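You operate a simulated robot arm through the tools that you are given. There is no shell and no other tool. Be economical: measure what you need, move in short steps, check, and stop when the job is done.

Carry out the task below with a simulated robot arm. There is one attempt and no reset: what you move stays moved.

TASK
Take the large yellow block and put it on the small square steel plate.
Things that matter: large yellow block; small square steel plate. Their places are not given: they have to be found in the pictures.

It is judged by the outcome, as a careful person would: the job done as asked, and still so three seconds after it is handed in. It fails if anything else is knocked over, pushed out of place, dropped, spilled or broken.

THE ROBOT
A 7-joint arm with a two-finger parallel gripper, fixed in place. Base frame: the origin is at the foot of the arm, x ahead of it, y to its left, z up; the work surface is at about z = 0. Lengths are in m, angles in rad, forces in N, time in s.
With the tool pointing down near the work surface it reaches from about 0.24 to 0.62 m from the base axis. Its first joint turns from -1.152 to 1.152 rad. Payload 2.6 kg.
Tool frame: the origin (TCP) lies between the finger pads and is the grasp point; the fingertips stand 0.03 m ahead of it; z points along the fingers, y is the line along which they close. The gripper opens to 0.094 m. The fingers are 0.028 m wide and 0.01 m thick; the gripper's body (0.05 by 0.096 m) begins 0.055 m behind the TCP.
Orientation is told as [roll, pitch, yaw] about the base's x, y, z axes, in that order, counted from this pose: with the fingers straight down and closing along the base's y, the tool's x points along the base's -x, its y along +y and its z along -z.

THE INTERFACE
- The arm moves only by the tool nudge_tool. Its argument "commands" is a list of rows, each a list of 7 numbers: the shift along the tool's x, y, z in m, then the turn, a rotation vector about the tool's x, y, z in rad, then the gripper command, from -1 (shut) to 1 (fully open), values between in proportion. In form: [[x, y, z, rx, ry, rz, fingers], ...]. A call has 1 to 8 rows; each row is the pose to reach, as a shift and turn from the pose commanded when the call began, along the tool's axes at that moment. A row lasts 0.2 s, in which the tool goes at most 0.05 m and 0.15 rad; a call with a longer step from one row to the next is refused whole, and so is a gripper value outside its range. A pose out of reach is approached as far as the arm can. The call stops where the force on the tool passes 40 N (or 10 N more than at its start, if that is more) or the arm is blocked; 0.2 s more then pass. The fingers move at their own pace (about 0.072 m/s each) and stop on an object; they squeeze with about 32 N. The grip force told is the motor's: it shows also when the fingers shut on nothing. Time passes only in rows, and 0.2 s behind the last, so rows that repeat a pose let the fingers close. It gives the time, the measured TCP pose, the force on the tool (base axes), the opening and the grip force at its end, in the units of the frame above (readings bear some noise), and new pictures: "show" is both (left out), scene, wrist or none.
- Cameras (640 x 400 px; columns grow to the right, rows downward): "scene" is fixed at [0.0398, 0.43, 0.5657]; the picture's right is [-0.76, -0.65, 0.00], its down [-0.35, 0.40, -0.85] and it looks along [0.55, -0.64, -0.53] (base axes); focal length 309 px, centre (320, 200). "wrist" rides on the gripper at [-0.037, 0, -0.058] in the tool frame; the picture's right is [0.00, -1.00, 0.00], its down [0.97, 0.00, -0.24] and it looks along [0.24, 0.00, 0.97] (tool axes); focal length 218 px, centre (320, 200).
- locate(camera, pixels): for up to 12 pixels [column, row] of the newest picture of that camera ("zoom" is the newest enlarged one), the place [x, y, z] in the base frame of the surface seen there, good to about 0.002 m. No time passes.
- zoom(camera, box): a new picture of the part [left, top, right, bottom] of that camera's present view, enlarged. No time passes.
- finish_job(): hands the job in; it is judged then, once.

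Work in short steps. Measure before you move; look again where a grasp or a placing could have gone wrong, and mend it. You have 60 turns and 120 pictures in all, the two below and enlarged ones among them. Open the gripper and draw the arm clear of the work before you hand the job in, unless the task says otherwise; then end with one line.

The tools are called after "Emit:" as a command line: name --pt "numbers of a row" for each row, then --argument value for the rest, lists and objects as JSON in quotes. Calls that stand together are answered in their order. nudge_tool: Moves the arm, as the interface text tells. Its arguments: {"type":"object","properties":{"commands":{"type":"array","items":{"type":"array","items":{"type":"number"}}},"show":{"type":"string","enum":["both","scene","wrist","none"]}},"required":["commands"]} The other tools are called the same way: locate (camera, pixels) gives the place of the surface under pixels of a picture; zoom (camera, box) takes an enlarged picture of a part of a camera's view; finish_job () hands the job in.

At the start:

```text
t: 0.0
eef_pos: [0.3317, -0.0678, 0.2665]
tool_rot: [0.001, -0.001, 0.0]
ft_force: [0.1, -0.6, -0.4]
opening: 0.0941
grasp_force: 0.1
```

scene: 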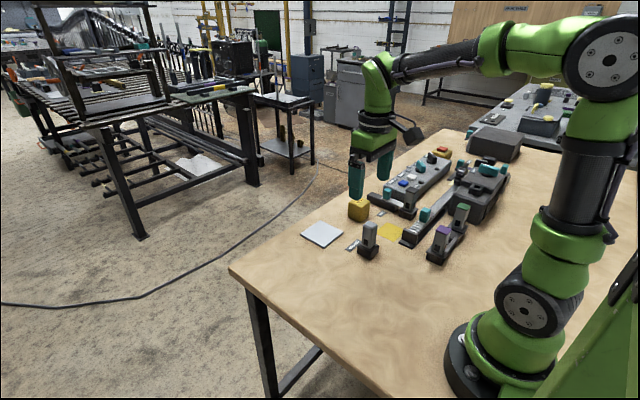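
wrist: 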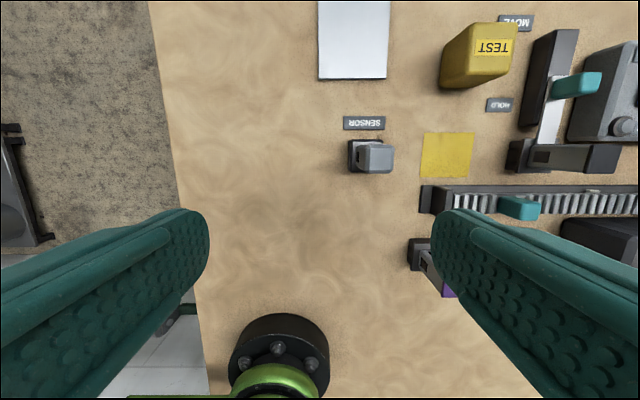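

The yellow block (TEST) shows at wrist (480,55), the pale plate at wrist (352,40). I zoom in and locate points on both.

Emit:
zoom --camera "scene" --box '[280, 130, 480, 280]'

Emit:
locate --camera "wrist" --pixels '[[476, 38], [515, 40], [510, 72], [470, 78], [490, 55], [442, 80], [320, 3], [386, 3], [320, 77], [385, 77], [352, 40], [375, 155]]'

Emit:
locate --camera "scene" --pixels '[[321, 222], [343, 234], [320, 246], [302, 235], [322, 234], [358, 202], [350, 213], [366, 212], [358, 218]]'

```text
2.67 times, centred on (380, 205) of scene
```

zoom: 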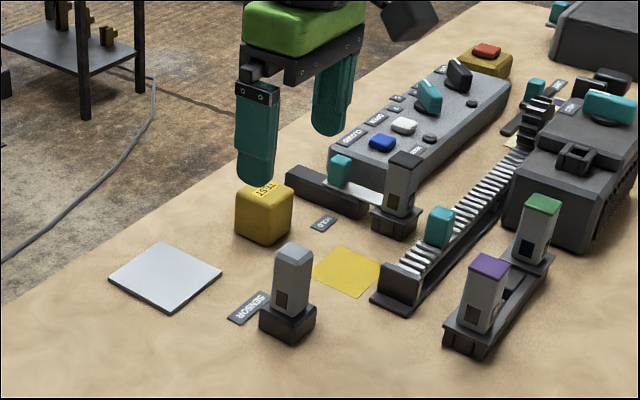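

```text
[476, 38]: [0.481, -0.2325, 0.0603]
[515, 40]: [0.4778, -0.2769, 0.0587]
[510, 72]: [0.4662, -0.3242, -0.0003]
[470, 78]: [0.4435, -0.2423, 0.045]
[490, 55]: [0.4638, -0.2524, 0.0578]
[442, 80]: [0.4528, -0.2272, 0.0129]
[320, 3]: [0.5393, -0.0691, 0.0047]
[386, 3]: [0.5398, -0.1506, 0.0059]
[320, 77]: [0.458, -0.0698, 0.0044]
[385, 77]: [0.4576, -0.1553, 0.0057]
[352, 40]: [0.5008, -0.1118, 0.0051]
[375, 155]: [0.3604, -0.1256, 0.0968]
```

```text
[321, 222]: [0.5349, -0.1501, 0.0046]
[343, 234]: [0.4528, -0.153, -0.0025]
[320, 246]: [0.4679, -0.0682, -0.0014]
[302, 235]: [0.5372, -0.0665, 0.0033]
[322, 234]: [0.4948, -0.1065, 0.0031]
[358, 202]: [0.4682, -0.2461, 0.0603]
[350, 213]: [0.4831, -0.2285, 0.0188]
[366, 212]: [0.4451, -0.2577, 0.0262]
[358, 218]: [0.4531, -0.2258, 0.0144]
```

The block's top is at about (0.465, -0.252, 0.06) and the plate's centre at about (0.498, -0.110, 0.005). I move above the block, staying high, to look at its turn and how close its neighbours are.

Emit:
nudge_tool --pt "-0.02 -0.04 0 0 0 0 1" --pt "-0.04 -0.08 0 0 0 0 1" --pt "-0.06 -0.12 0 0 0 0 1" --pt "-0.08 -0.16 0 0 0 0 1" --pt "-0.09 -0.184 0 0 0 0 1" --pt "-0.09 -0.184 0 0 0 0 1"

```text
t: 1.4
eef_pos: [0.4214, -0.2514, 0.2661]
tool_rot: [0.001, -0.001, -0.001]
ft_force: [-0.3, -0.2, 0.7]
opening: 0.0939
grasp_force: 0.1
```

scene: 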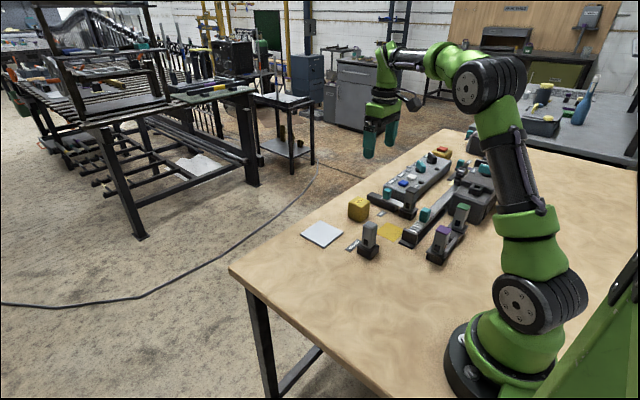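
wrist: 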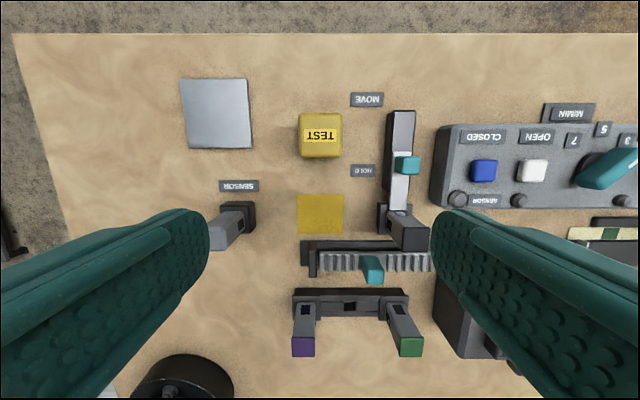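

Emit:
zoom --camera "wrist" --box '[160, 60, 440, 235]'

Emit:
locate --camera "wrist" --pixels '[[302, 117], [338, 117], [303, 139], [339, 139], [320, 128], [388, 113], [388, 165], [400, 118], [408, 162], [215, 113], [182, 82], [250, 144]]'

```text
2.29 times, centred on (300, 148) of wrist
```

zoom: 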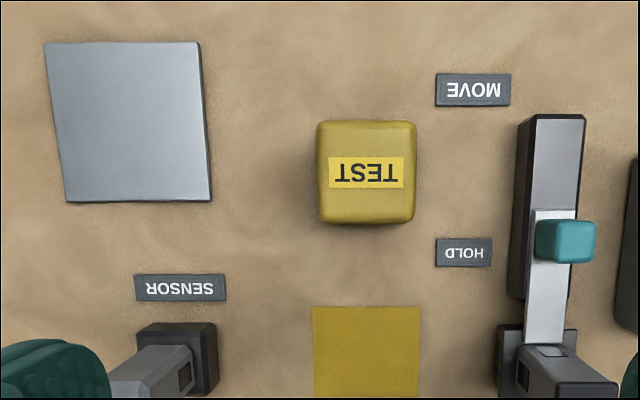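

```text
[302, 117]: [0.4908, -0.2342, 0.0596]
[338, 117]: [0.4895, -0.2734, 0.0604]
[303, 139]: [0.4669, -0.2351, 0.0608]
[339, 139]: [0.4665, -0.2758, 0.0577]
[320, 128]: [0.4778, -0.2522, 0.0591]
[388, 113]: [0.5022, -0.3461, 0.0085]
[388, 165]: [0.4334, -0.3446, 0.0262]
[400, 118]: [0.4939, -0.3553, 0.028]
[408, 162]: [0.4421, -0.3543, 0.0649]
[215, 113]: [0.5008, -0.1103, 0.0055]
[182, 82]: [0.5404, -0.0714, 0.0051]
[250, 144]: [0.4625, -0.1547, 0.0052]
```

The block is square to the axes, about 0.05 m wide and centred near (0.470, -0.253). Its neighbours start at y = -0.344, so the open fingers have room. I move over it and part of the way down.

Emit:
nudge_tool --pt "-0.025 -0.001 0 0 0 0 1" --pt "-0.048 -0.002 0 0 0 0 1" --pt "-0.048 -0.002 0.04 0 0 0 1" --pt "-0.048 -0.002 0.08 0 0 0 1" --pt "-0.048 -0.002 0.12 0 0 0 1" --pt "-0.048 -0.002 0.14 0 0 0 1" --pt "-0.048 -0.002 0.14 0 0 0 1"

```text
t: 3.0
eef_pos: [0.4706, -0.2537, 0.126]
tool_rot: [-0.001, 0.001, 0.0]
ft_force: [0.3, -0.1, 0.1]
opening: 0.0941
grasp_force: 0.0
```

scene: 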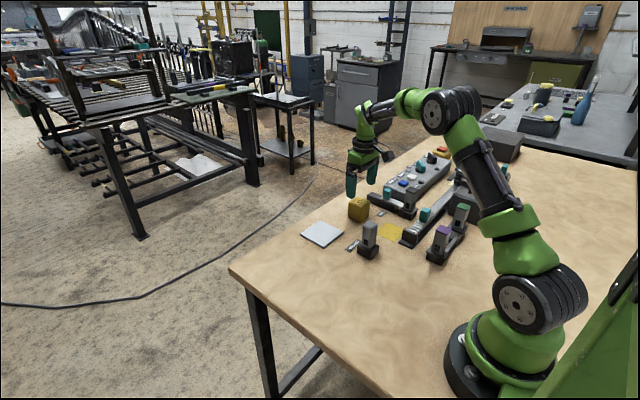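
wrist: 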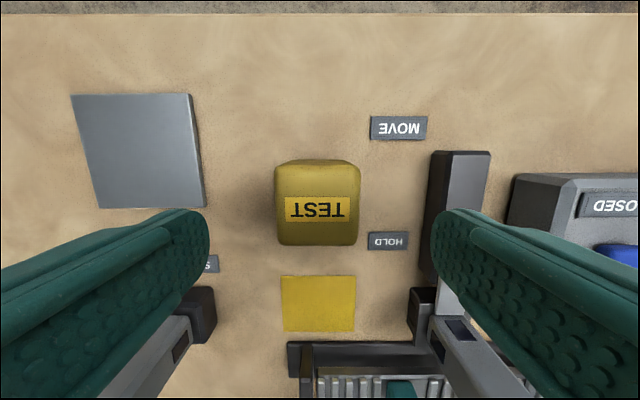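

Emit:
locate --camera "wrist" --pixels '[[318, 175], [318, 240], [283, 210], [352, 210], [278, 175], [357, 175], [318, 165], [435, 200], [195, 300], [318, 246], [276, 230], [358, 230]]'

```text
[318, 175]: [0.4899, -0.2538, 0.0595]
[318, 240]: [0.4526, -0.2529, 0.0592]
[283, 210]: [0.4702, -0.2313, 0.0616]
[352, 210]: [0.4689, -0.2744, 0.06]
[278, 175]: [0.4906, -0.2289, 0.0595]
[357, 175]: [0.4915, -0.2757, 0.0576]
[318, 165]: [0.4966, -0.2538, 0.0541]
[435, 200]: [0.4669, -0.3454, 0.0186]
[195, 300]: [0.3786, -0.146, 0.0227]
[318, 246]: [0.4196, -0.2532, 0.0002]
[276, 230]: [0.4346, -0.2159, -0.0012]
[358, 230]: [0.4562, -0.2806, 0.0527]
```

The centre comes out at (0.472, -0.253), right under the tool. I go down to z = 0.036 and close the fingers.

Emit:
nudge_tool --pt "-0.001 0 0.03 0 0 0 1" --pt "-0.001 0 0.06 0 0 0 1" --pt "-0.001 0 0.08 0 0 0 1" --pt "-0.001 0 0.09 0 0 0 1" --pt "-0.001 0 0.09 0 0 0 1" --pt "-0.001 0 0.09 0 0 0 -1" --pt "-0.001 0 0.09 0 0 0 -1" --pt "-0.001 0 0.09 0 0 0 -1"

```text
t: 4.8
eef_pos: [0.4704, -0.2527, 0.036]
tool_rot: [0.0, 0.0, 0.0]
ft_force: [0.2, -0.1, 0.2]
opening: 0.0562
grasp_force: 31.8
```

scene: 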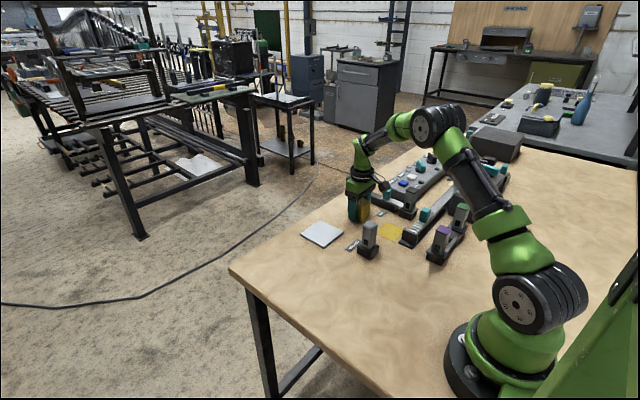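
wrist: 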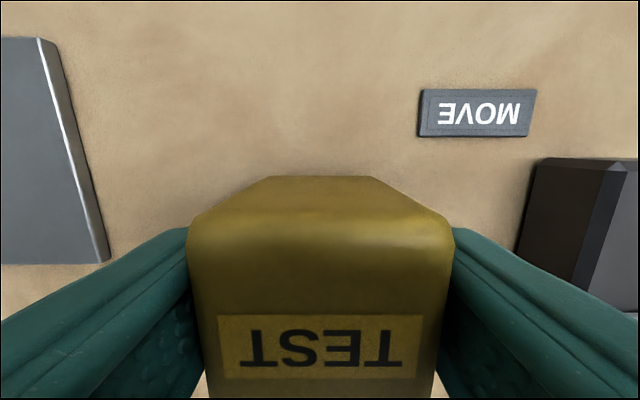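

The fingers hold the block, with opening 0.056 and grip force 32 N. I lift it straight up a little and check.

Emit:
nudge_tool --pt "0 0 -0.015 0 0 0 -1" --pt "0 0 -0.04 0 0 0 -1" --pt "0 0 -0.08 0 0 0 -1" --pt "0 0 -0.1 0 0 0 -1" --pt "0 0 -0.1 0 0 0 -1"

```text
t: 6.0
eef_pos: [0.4703, -0.2542, 0.1358]
tool_rot: [-0.001, 0.0, 0.0]
ft_force: [-0.2, 0.1, 0.7]
opening: 0.0002
grasp_force: 32.1
```

scene: 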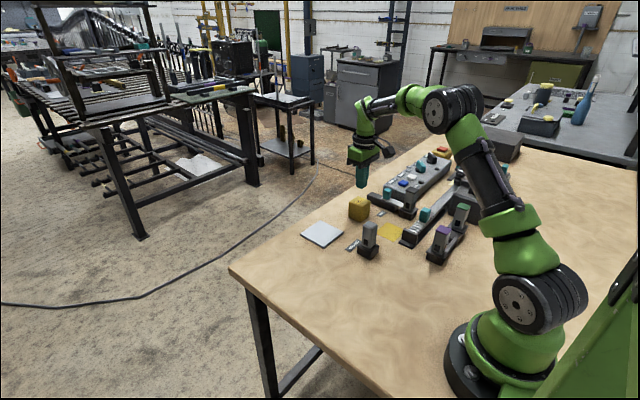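
wrist: 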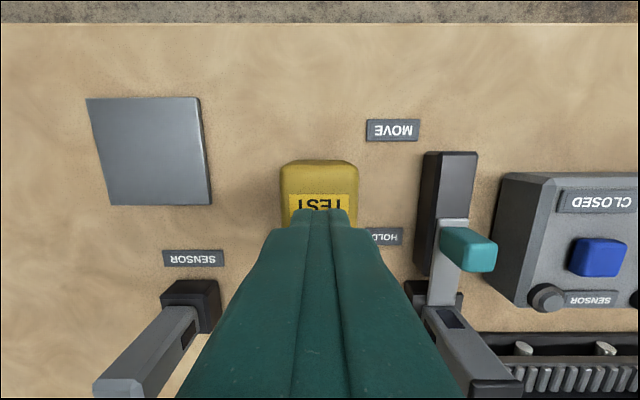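

The fingers came up empty (opening 0) and the block stayed put, so it slipped or something holds it down. A slider next to it has a teal knob standing at "HOLD". I look closer before trying again.

Emit:
zoom --camera "wrist" --box '[260, 100, 540, 320]'

Emit:
zoom --camera "scene" --box '[330, 140, 490, 260]'

```text
1.82 times, centred on (400, 210) of wrist
```

zoom: 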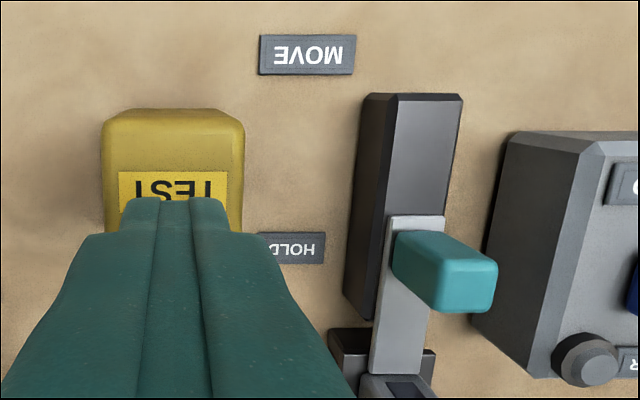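

```text
3.33 times, centred on (410, 200) of scene
```

zoom: 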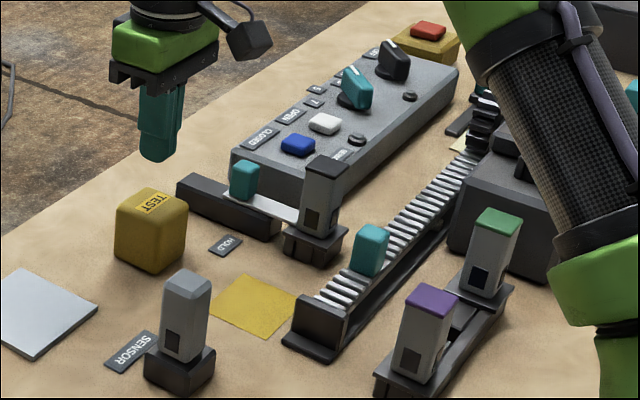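

To tell a heavy block from one that's held, I regrip with the same aim and pull up only slightly, reading the force.

Emit:
nudge_tool --pt "0 0 0 0 0 0 1" --pt "0 0 0 0 0 0 1" --pt "0 0 0 0 0 0 1" --pt "0 0 0 0 0 0 1" --pt "0 0 0.04 0 0 0 1" --pt "0 0 0.08 0 0 0 1" --pt "0 0 0.1 0 0 0 1" --pt "0 0 0.102 0 0 0 1" --show "wrist"

Emit:
nudge_tool --pt "0 0 0 0 0 0 -1" --pt "0 0 0 0 0 0 -1" --pt "0 0 0 0 0 0 -1" --pt "0 0 0 0 0 0 -1" --pt "0 0 -0.002 0 0 0 -1" --show "none"

Emit:
nudge_tool --pt "0 0 -0.002 0 0 0 -1" --pt "0 0 -0.004 0 0 0 -1" --show "wrist"

```text
t: 7.8
eef_pos: [0.4696, -0.2541, 0.0351]
tool_rot: [0.0, 0.002, 0.001]
ft_force: [-0.5, 0.0, -0.1]
opening: 0.0938
grasp_force: 0.1
```

wrist: 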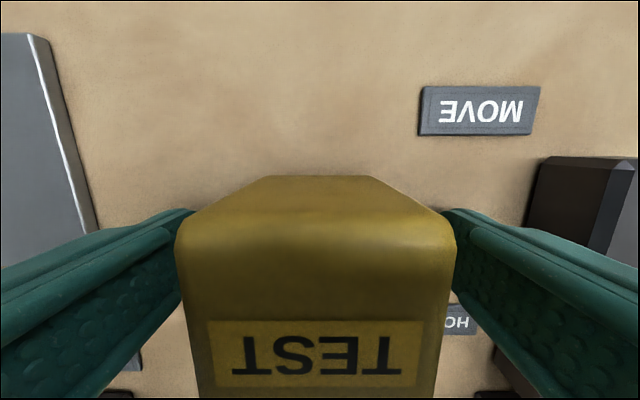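

```text
t: 9.0
eef_pos: [0.4698, -0.2543, 0.0361]
tool_rot: [0.001, 0.001, -0.001]
ft_force: [-0.2, -0.1, -2.4]
opening: 0.0559
grasp_force: 31.1
```

```text
t: 9.6
eef_pos: [0.4713, -0.253, 0.0397]
tool_rot: [0.0, 0.001, -0.002]
ft_force: [-0.2, -0.7, -1.9]
opening: 0.0563
grasp_force: 32.2
```

wrist: 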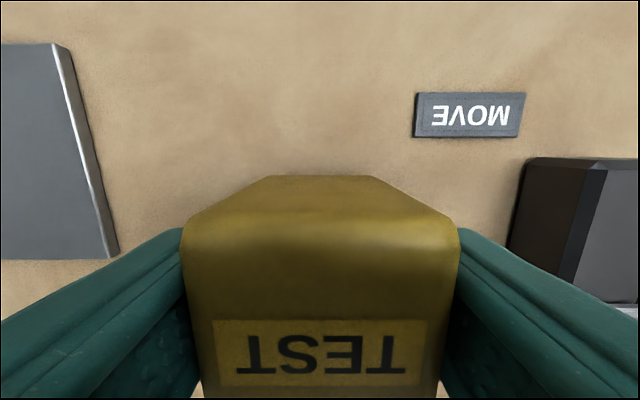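

The pull is only about 2 N, so the block isn't clamped. I check whether it actually rises with the tool.

Emit:
locate --camera "wrist" --pixels '[[320, 350], [320, 280], [320, 250]]'

Emit:
nudge_tool --pt "0 0 -0.003 0 0 0 -1" --pt "0 0 -0.006 0 0 0 -1" --pt "0 0 -0.009 0 0 0 -1" --pt "0 0 -0.009 0 0 0 -1"

Emit:
locate --camera "wrist" --pixels '[[320, 350], [320, 280], [320, 250]]'

Emit:
zoom --camera "scene" --box '[310, 150, 430, 240]'

```text
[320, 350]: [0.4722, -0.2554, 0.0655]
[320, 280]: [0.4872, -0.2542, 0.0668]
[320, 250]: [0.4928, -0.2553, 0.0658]
```

```text
t: 10.6
eef_pos: [0.4697, -0.2547, 0.0488]
tool_rot: [0.0, 0.001, 0.001]
ft_force: [0.3, -0.5, -3.1]
opening: 0.0562
grasp_force: 32.3
```

scene: 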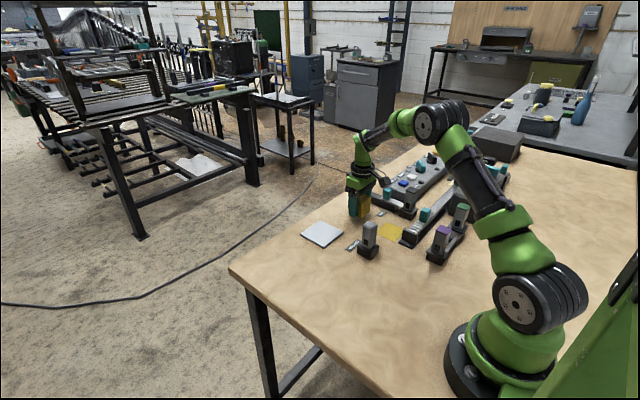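
wrist: 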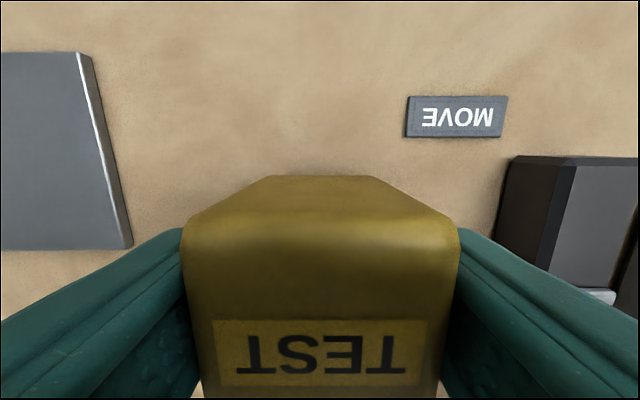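

```text
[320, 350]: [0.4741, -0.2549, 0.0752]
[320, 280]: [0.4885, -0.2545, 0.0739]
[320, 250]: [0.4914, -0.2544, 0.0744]
```

```text
4.44 times, centred on (370, 195) of scene
```

zoom: 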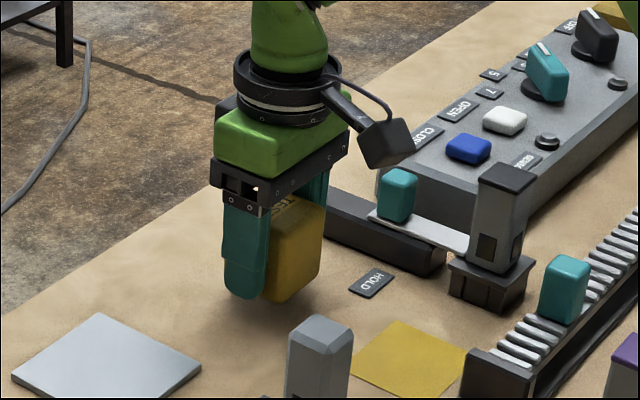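

The block does rise with the tool (its top went from 0.060 to about 0.0745), so the earlier slip came from lifting fast. I raise it slowly a little more and watch that the grip holds.

Emit:
nudge_tool --pt "0 0 -0.003 0 0 0 -1" --pt "0 0 -0.006 0 0 0 -1" --pt "0 0 -0.009 0 0 0 -1" --pt "0 0 -0.009 0 0 0 -1" --pt "0 0.004 -0.009 0 0 0 -1" --pt "0 0.009 -0.009 0 0 0 -1" --pt "0 0.014 -0.009 0 0 0 -1" --pt "0 0.018 -0.009 0 0 0 -1" --show "wrist"

Emit:
locate --camera "wrist" --pixels '[[320, 350], [320, 280], [320, 250]]'

```text
t: 12.4
eef_pos: [0.4709, -0.2345, 0.058]
tool_rot: [0.001, 0.0, 0.001]
ft_force: [0.3, 0.4, -1.6]
opening: 0.056
grasp_force: 31.9
```

wrist: 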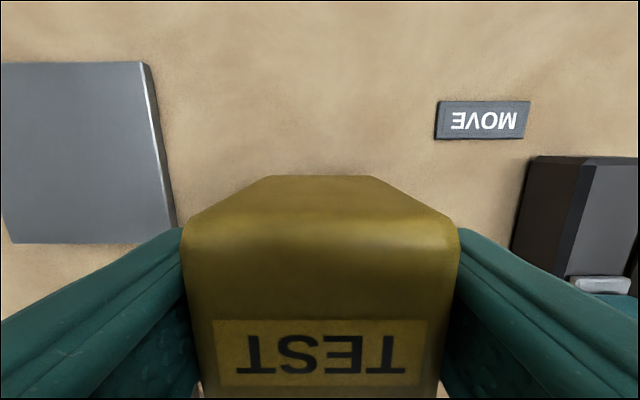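

```text
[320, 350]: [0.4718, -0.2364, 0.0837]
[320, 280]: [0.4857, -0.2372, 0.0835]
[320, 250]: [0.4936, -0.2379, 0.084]
```

The grip holds, with the block's top at 0.084. I carry it slowly toward the plate centre at (0.499, -0.111), with about 0.018 m under it.

Emit:
nudge_tool --pt "-0.001 0.004 0 0 0 0 -1" --pt "-0.003 0.012 0 0 0 0 -1" --pt "-0.005 0.022 0 0 0 0 -1" --pt "-0.007 0.032 0 0 0 0 -1" --pt "-0.009 0.042 0 0 0 0 -1" --pt "-0.011 0.052 0 0 0 0 -1" --pt "-0.013 0.06 0 0 0 0 -1" --pt "-0.014 0.064 0 0 0 0 -1" --show "wrist"

Emit:
nudge_tool --pt "-0.001 0.004 0 0 0 0 -1" --pt "-0.003 0.012 0 0 0 0 -1" --pt "-0.005 0.022 0 0 0 0 -1" --pt "-0.007 0.032 0 0 0 0 -1" --pt "-0.009 0.042 0 0 0 0 -1" --pt "-0.011 0.052 0 0 0 0 -1" --pt "-0.013 0.058 0 0 0 0 -1" --pt "-0.014 0.06 0 0 0 0 -1"

Emit:
locate --camera "wrist" --pixels '[[320, 350], [320, 280], [320, 250]]'

Emit:
zoom --camera "scene" --box '[270, 160, 390, 260]'

```text
t: 14.2
eef_pos: [0.4846, -0.172, 0.0578]
tool_rot: [0.0, -0.001, 0.002]
ft_force: [-0.4, 0.7, -2.9]
opening: 0.056
grasp_force: 32.1
```

wrist: 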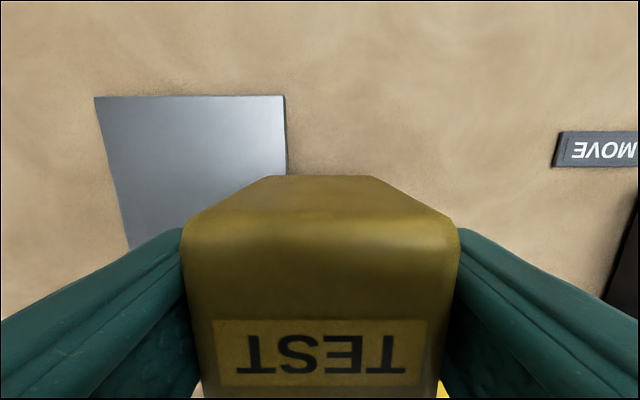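

```text
t: 16.0
eef_pos: [0.4973, -0.1115, 0.0589]
tool_rot: [0.0, 0.0, -0.001]
ft_force: [-0.1, 0.4, -2.1]
opening: 0.0564
grasp_force: 32.1
```

scene: 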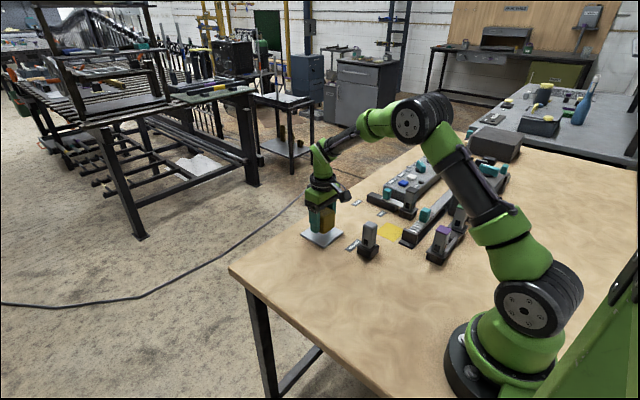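
wrist: 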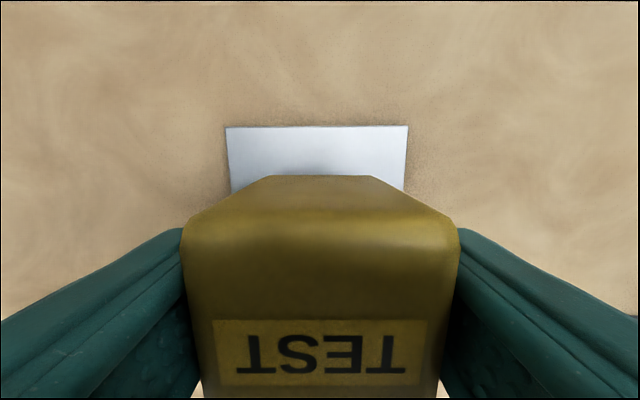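

```text
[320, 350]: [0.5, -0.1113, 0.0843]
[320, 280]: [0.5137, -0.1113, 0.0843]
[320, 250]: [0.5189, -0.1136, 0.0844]
```

```text
4.00 times, centred on (330, 210) of scene
```

zoom: 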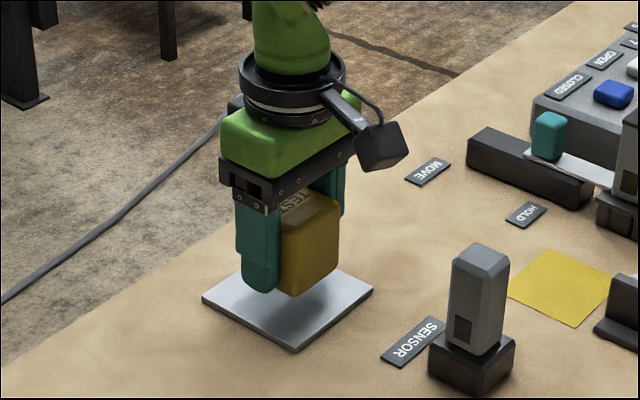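

The block hangs over the middle of the plate. It needs to go down about 0.019 m, and the fingertips will still clear the plate then, so I lower it slowly.

Emit:
nudge_tool --pt "0 0 0.003 0 0 0 -1" --pt "0 0 0.007 0 0 0 -1" --pt "0 0 0.011 0 0 0 -1" --pt "0 0 0.014 0 0 0 -1" --pt "0 0 0.016 0 0 0 -1" --pt "0 0 0.018 0 0 0 -1" --pt "0 0 0.019 0 0 0 -1" --pt "0 0 0.019 0 0 0 -1"

Emit:
locate --camera "wrist" --pixels '[[320, 350], [320, 280], [320, 250]]'

```text
t: 17.8
eef_pos: [0.4991, -0.1115, 0.0404]
tool_rot: [-0.001, -0.002, -0.002]
ft_force: [-4.7, 1.3, 9.3]
opening: 0.0559
grasp_force: 32.0
```

scene: 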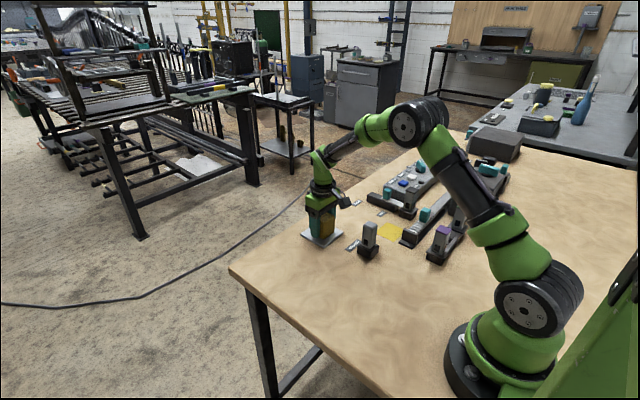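
wrist: 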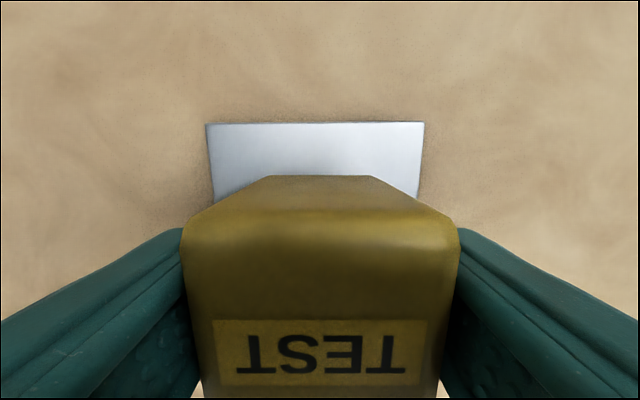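

```text
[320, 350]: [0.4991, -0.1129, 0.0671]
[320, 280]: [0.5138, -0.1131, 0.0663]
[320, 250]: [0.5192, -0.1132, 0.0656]
```

The block now presses on the plate (9 N upward). I open the fingers and then rise straight up.

Emit:
nudge_tool --pt "0 0 -0.001 0 0 0 -1" --pt "0 0 -0.001 0 0 0 0.3" --pt "0 0 -0.001 0 0 0 1" --pt "0 0 -0.001 0 0 0 1" --pt "0 0 -0.001 0 0 0 1" --pt "0 0 -0.001 0 0 0 1"

```text
t: 19.2
eef_pos: [0.4984, -0.1122, 0.0409]
tool_rot: [-0.001, 0.001, 0.0]
ft_force: [0.2, -0.7, 0.8]
opening: 0.0942
grasp_force: 0.0
```

scene: 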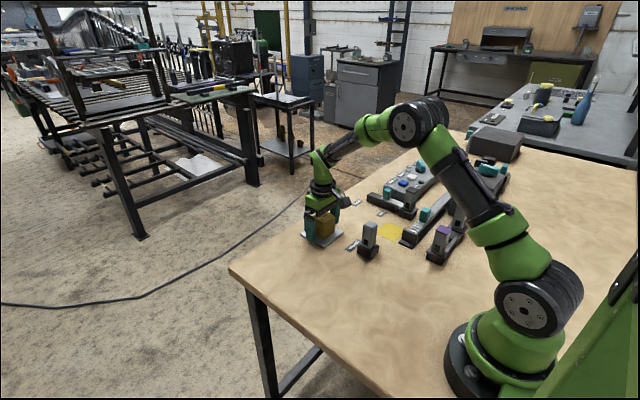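
wrist: 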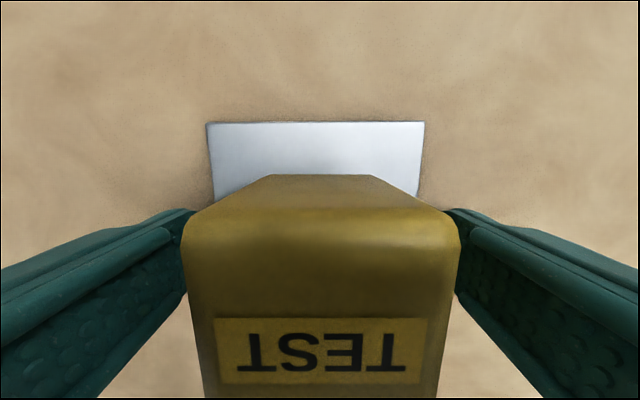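

The fingers are fully open and the block stands still. I draw the arm straight up, then back.

Emit:
nudge_tool --pt "0 0 -0.02 0 0 0 1" --pt "0 0 -0.05 0 0 0 1" --pt "0 0 -0.09 0 0 0 1" --pt "0 0 -0.13 0 0 0 1" --pt "0 0 -0.17 0 0 0 1" --pt "0.04 0 -0.2 0 0 0 1" --pt "0.08 0 -0.2 0 0 0 1" --pt "0.1 0 -0.2 0 0 0 1"

Emit:
zoom --camera "scene" --box '[270, 140, 490, 280]'

```text
t: 21.0
eef_pos: [0.3978, -0.111, 0.2415]
tool_rot: [0.0, 0.0, 0.0]
ft_force: [0.4, 0.0, 0.9]
opening: 0.0942
grasp_force: 0.1
```

scene: 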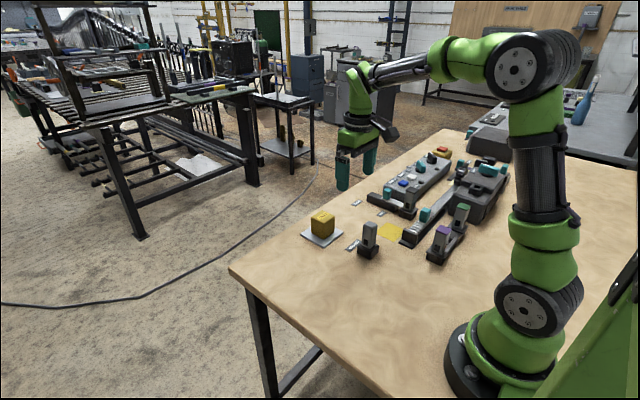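
wrist: 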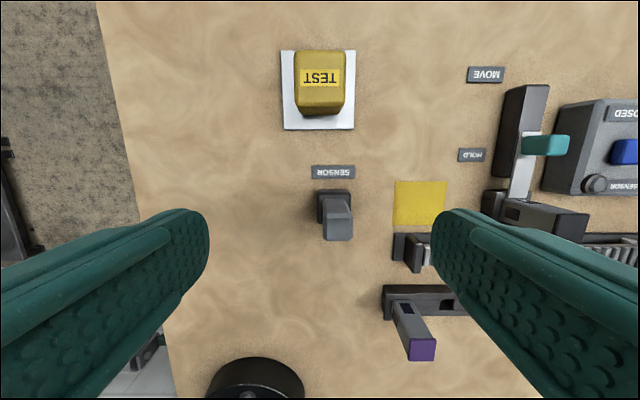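

```text
2.86 times, centred on (380, 210) of scene
```

zoom: 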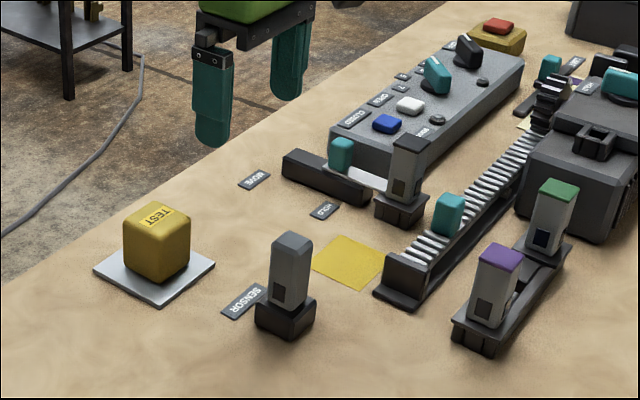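

The block stands centred on the plate, everything else is where it was, and the arm is clear. I hand the job in.

Emit:
finish_job

```text
The job is handed in.
```

The large yellow block is standing upright, centred on the small square steel plate; it slipped out of the gripper on the first lift, so I regripped it and carried it slowly, and nothing else was moved.
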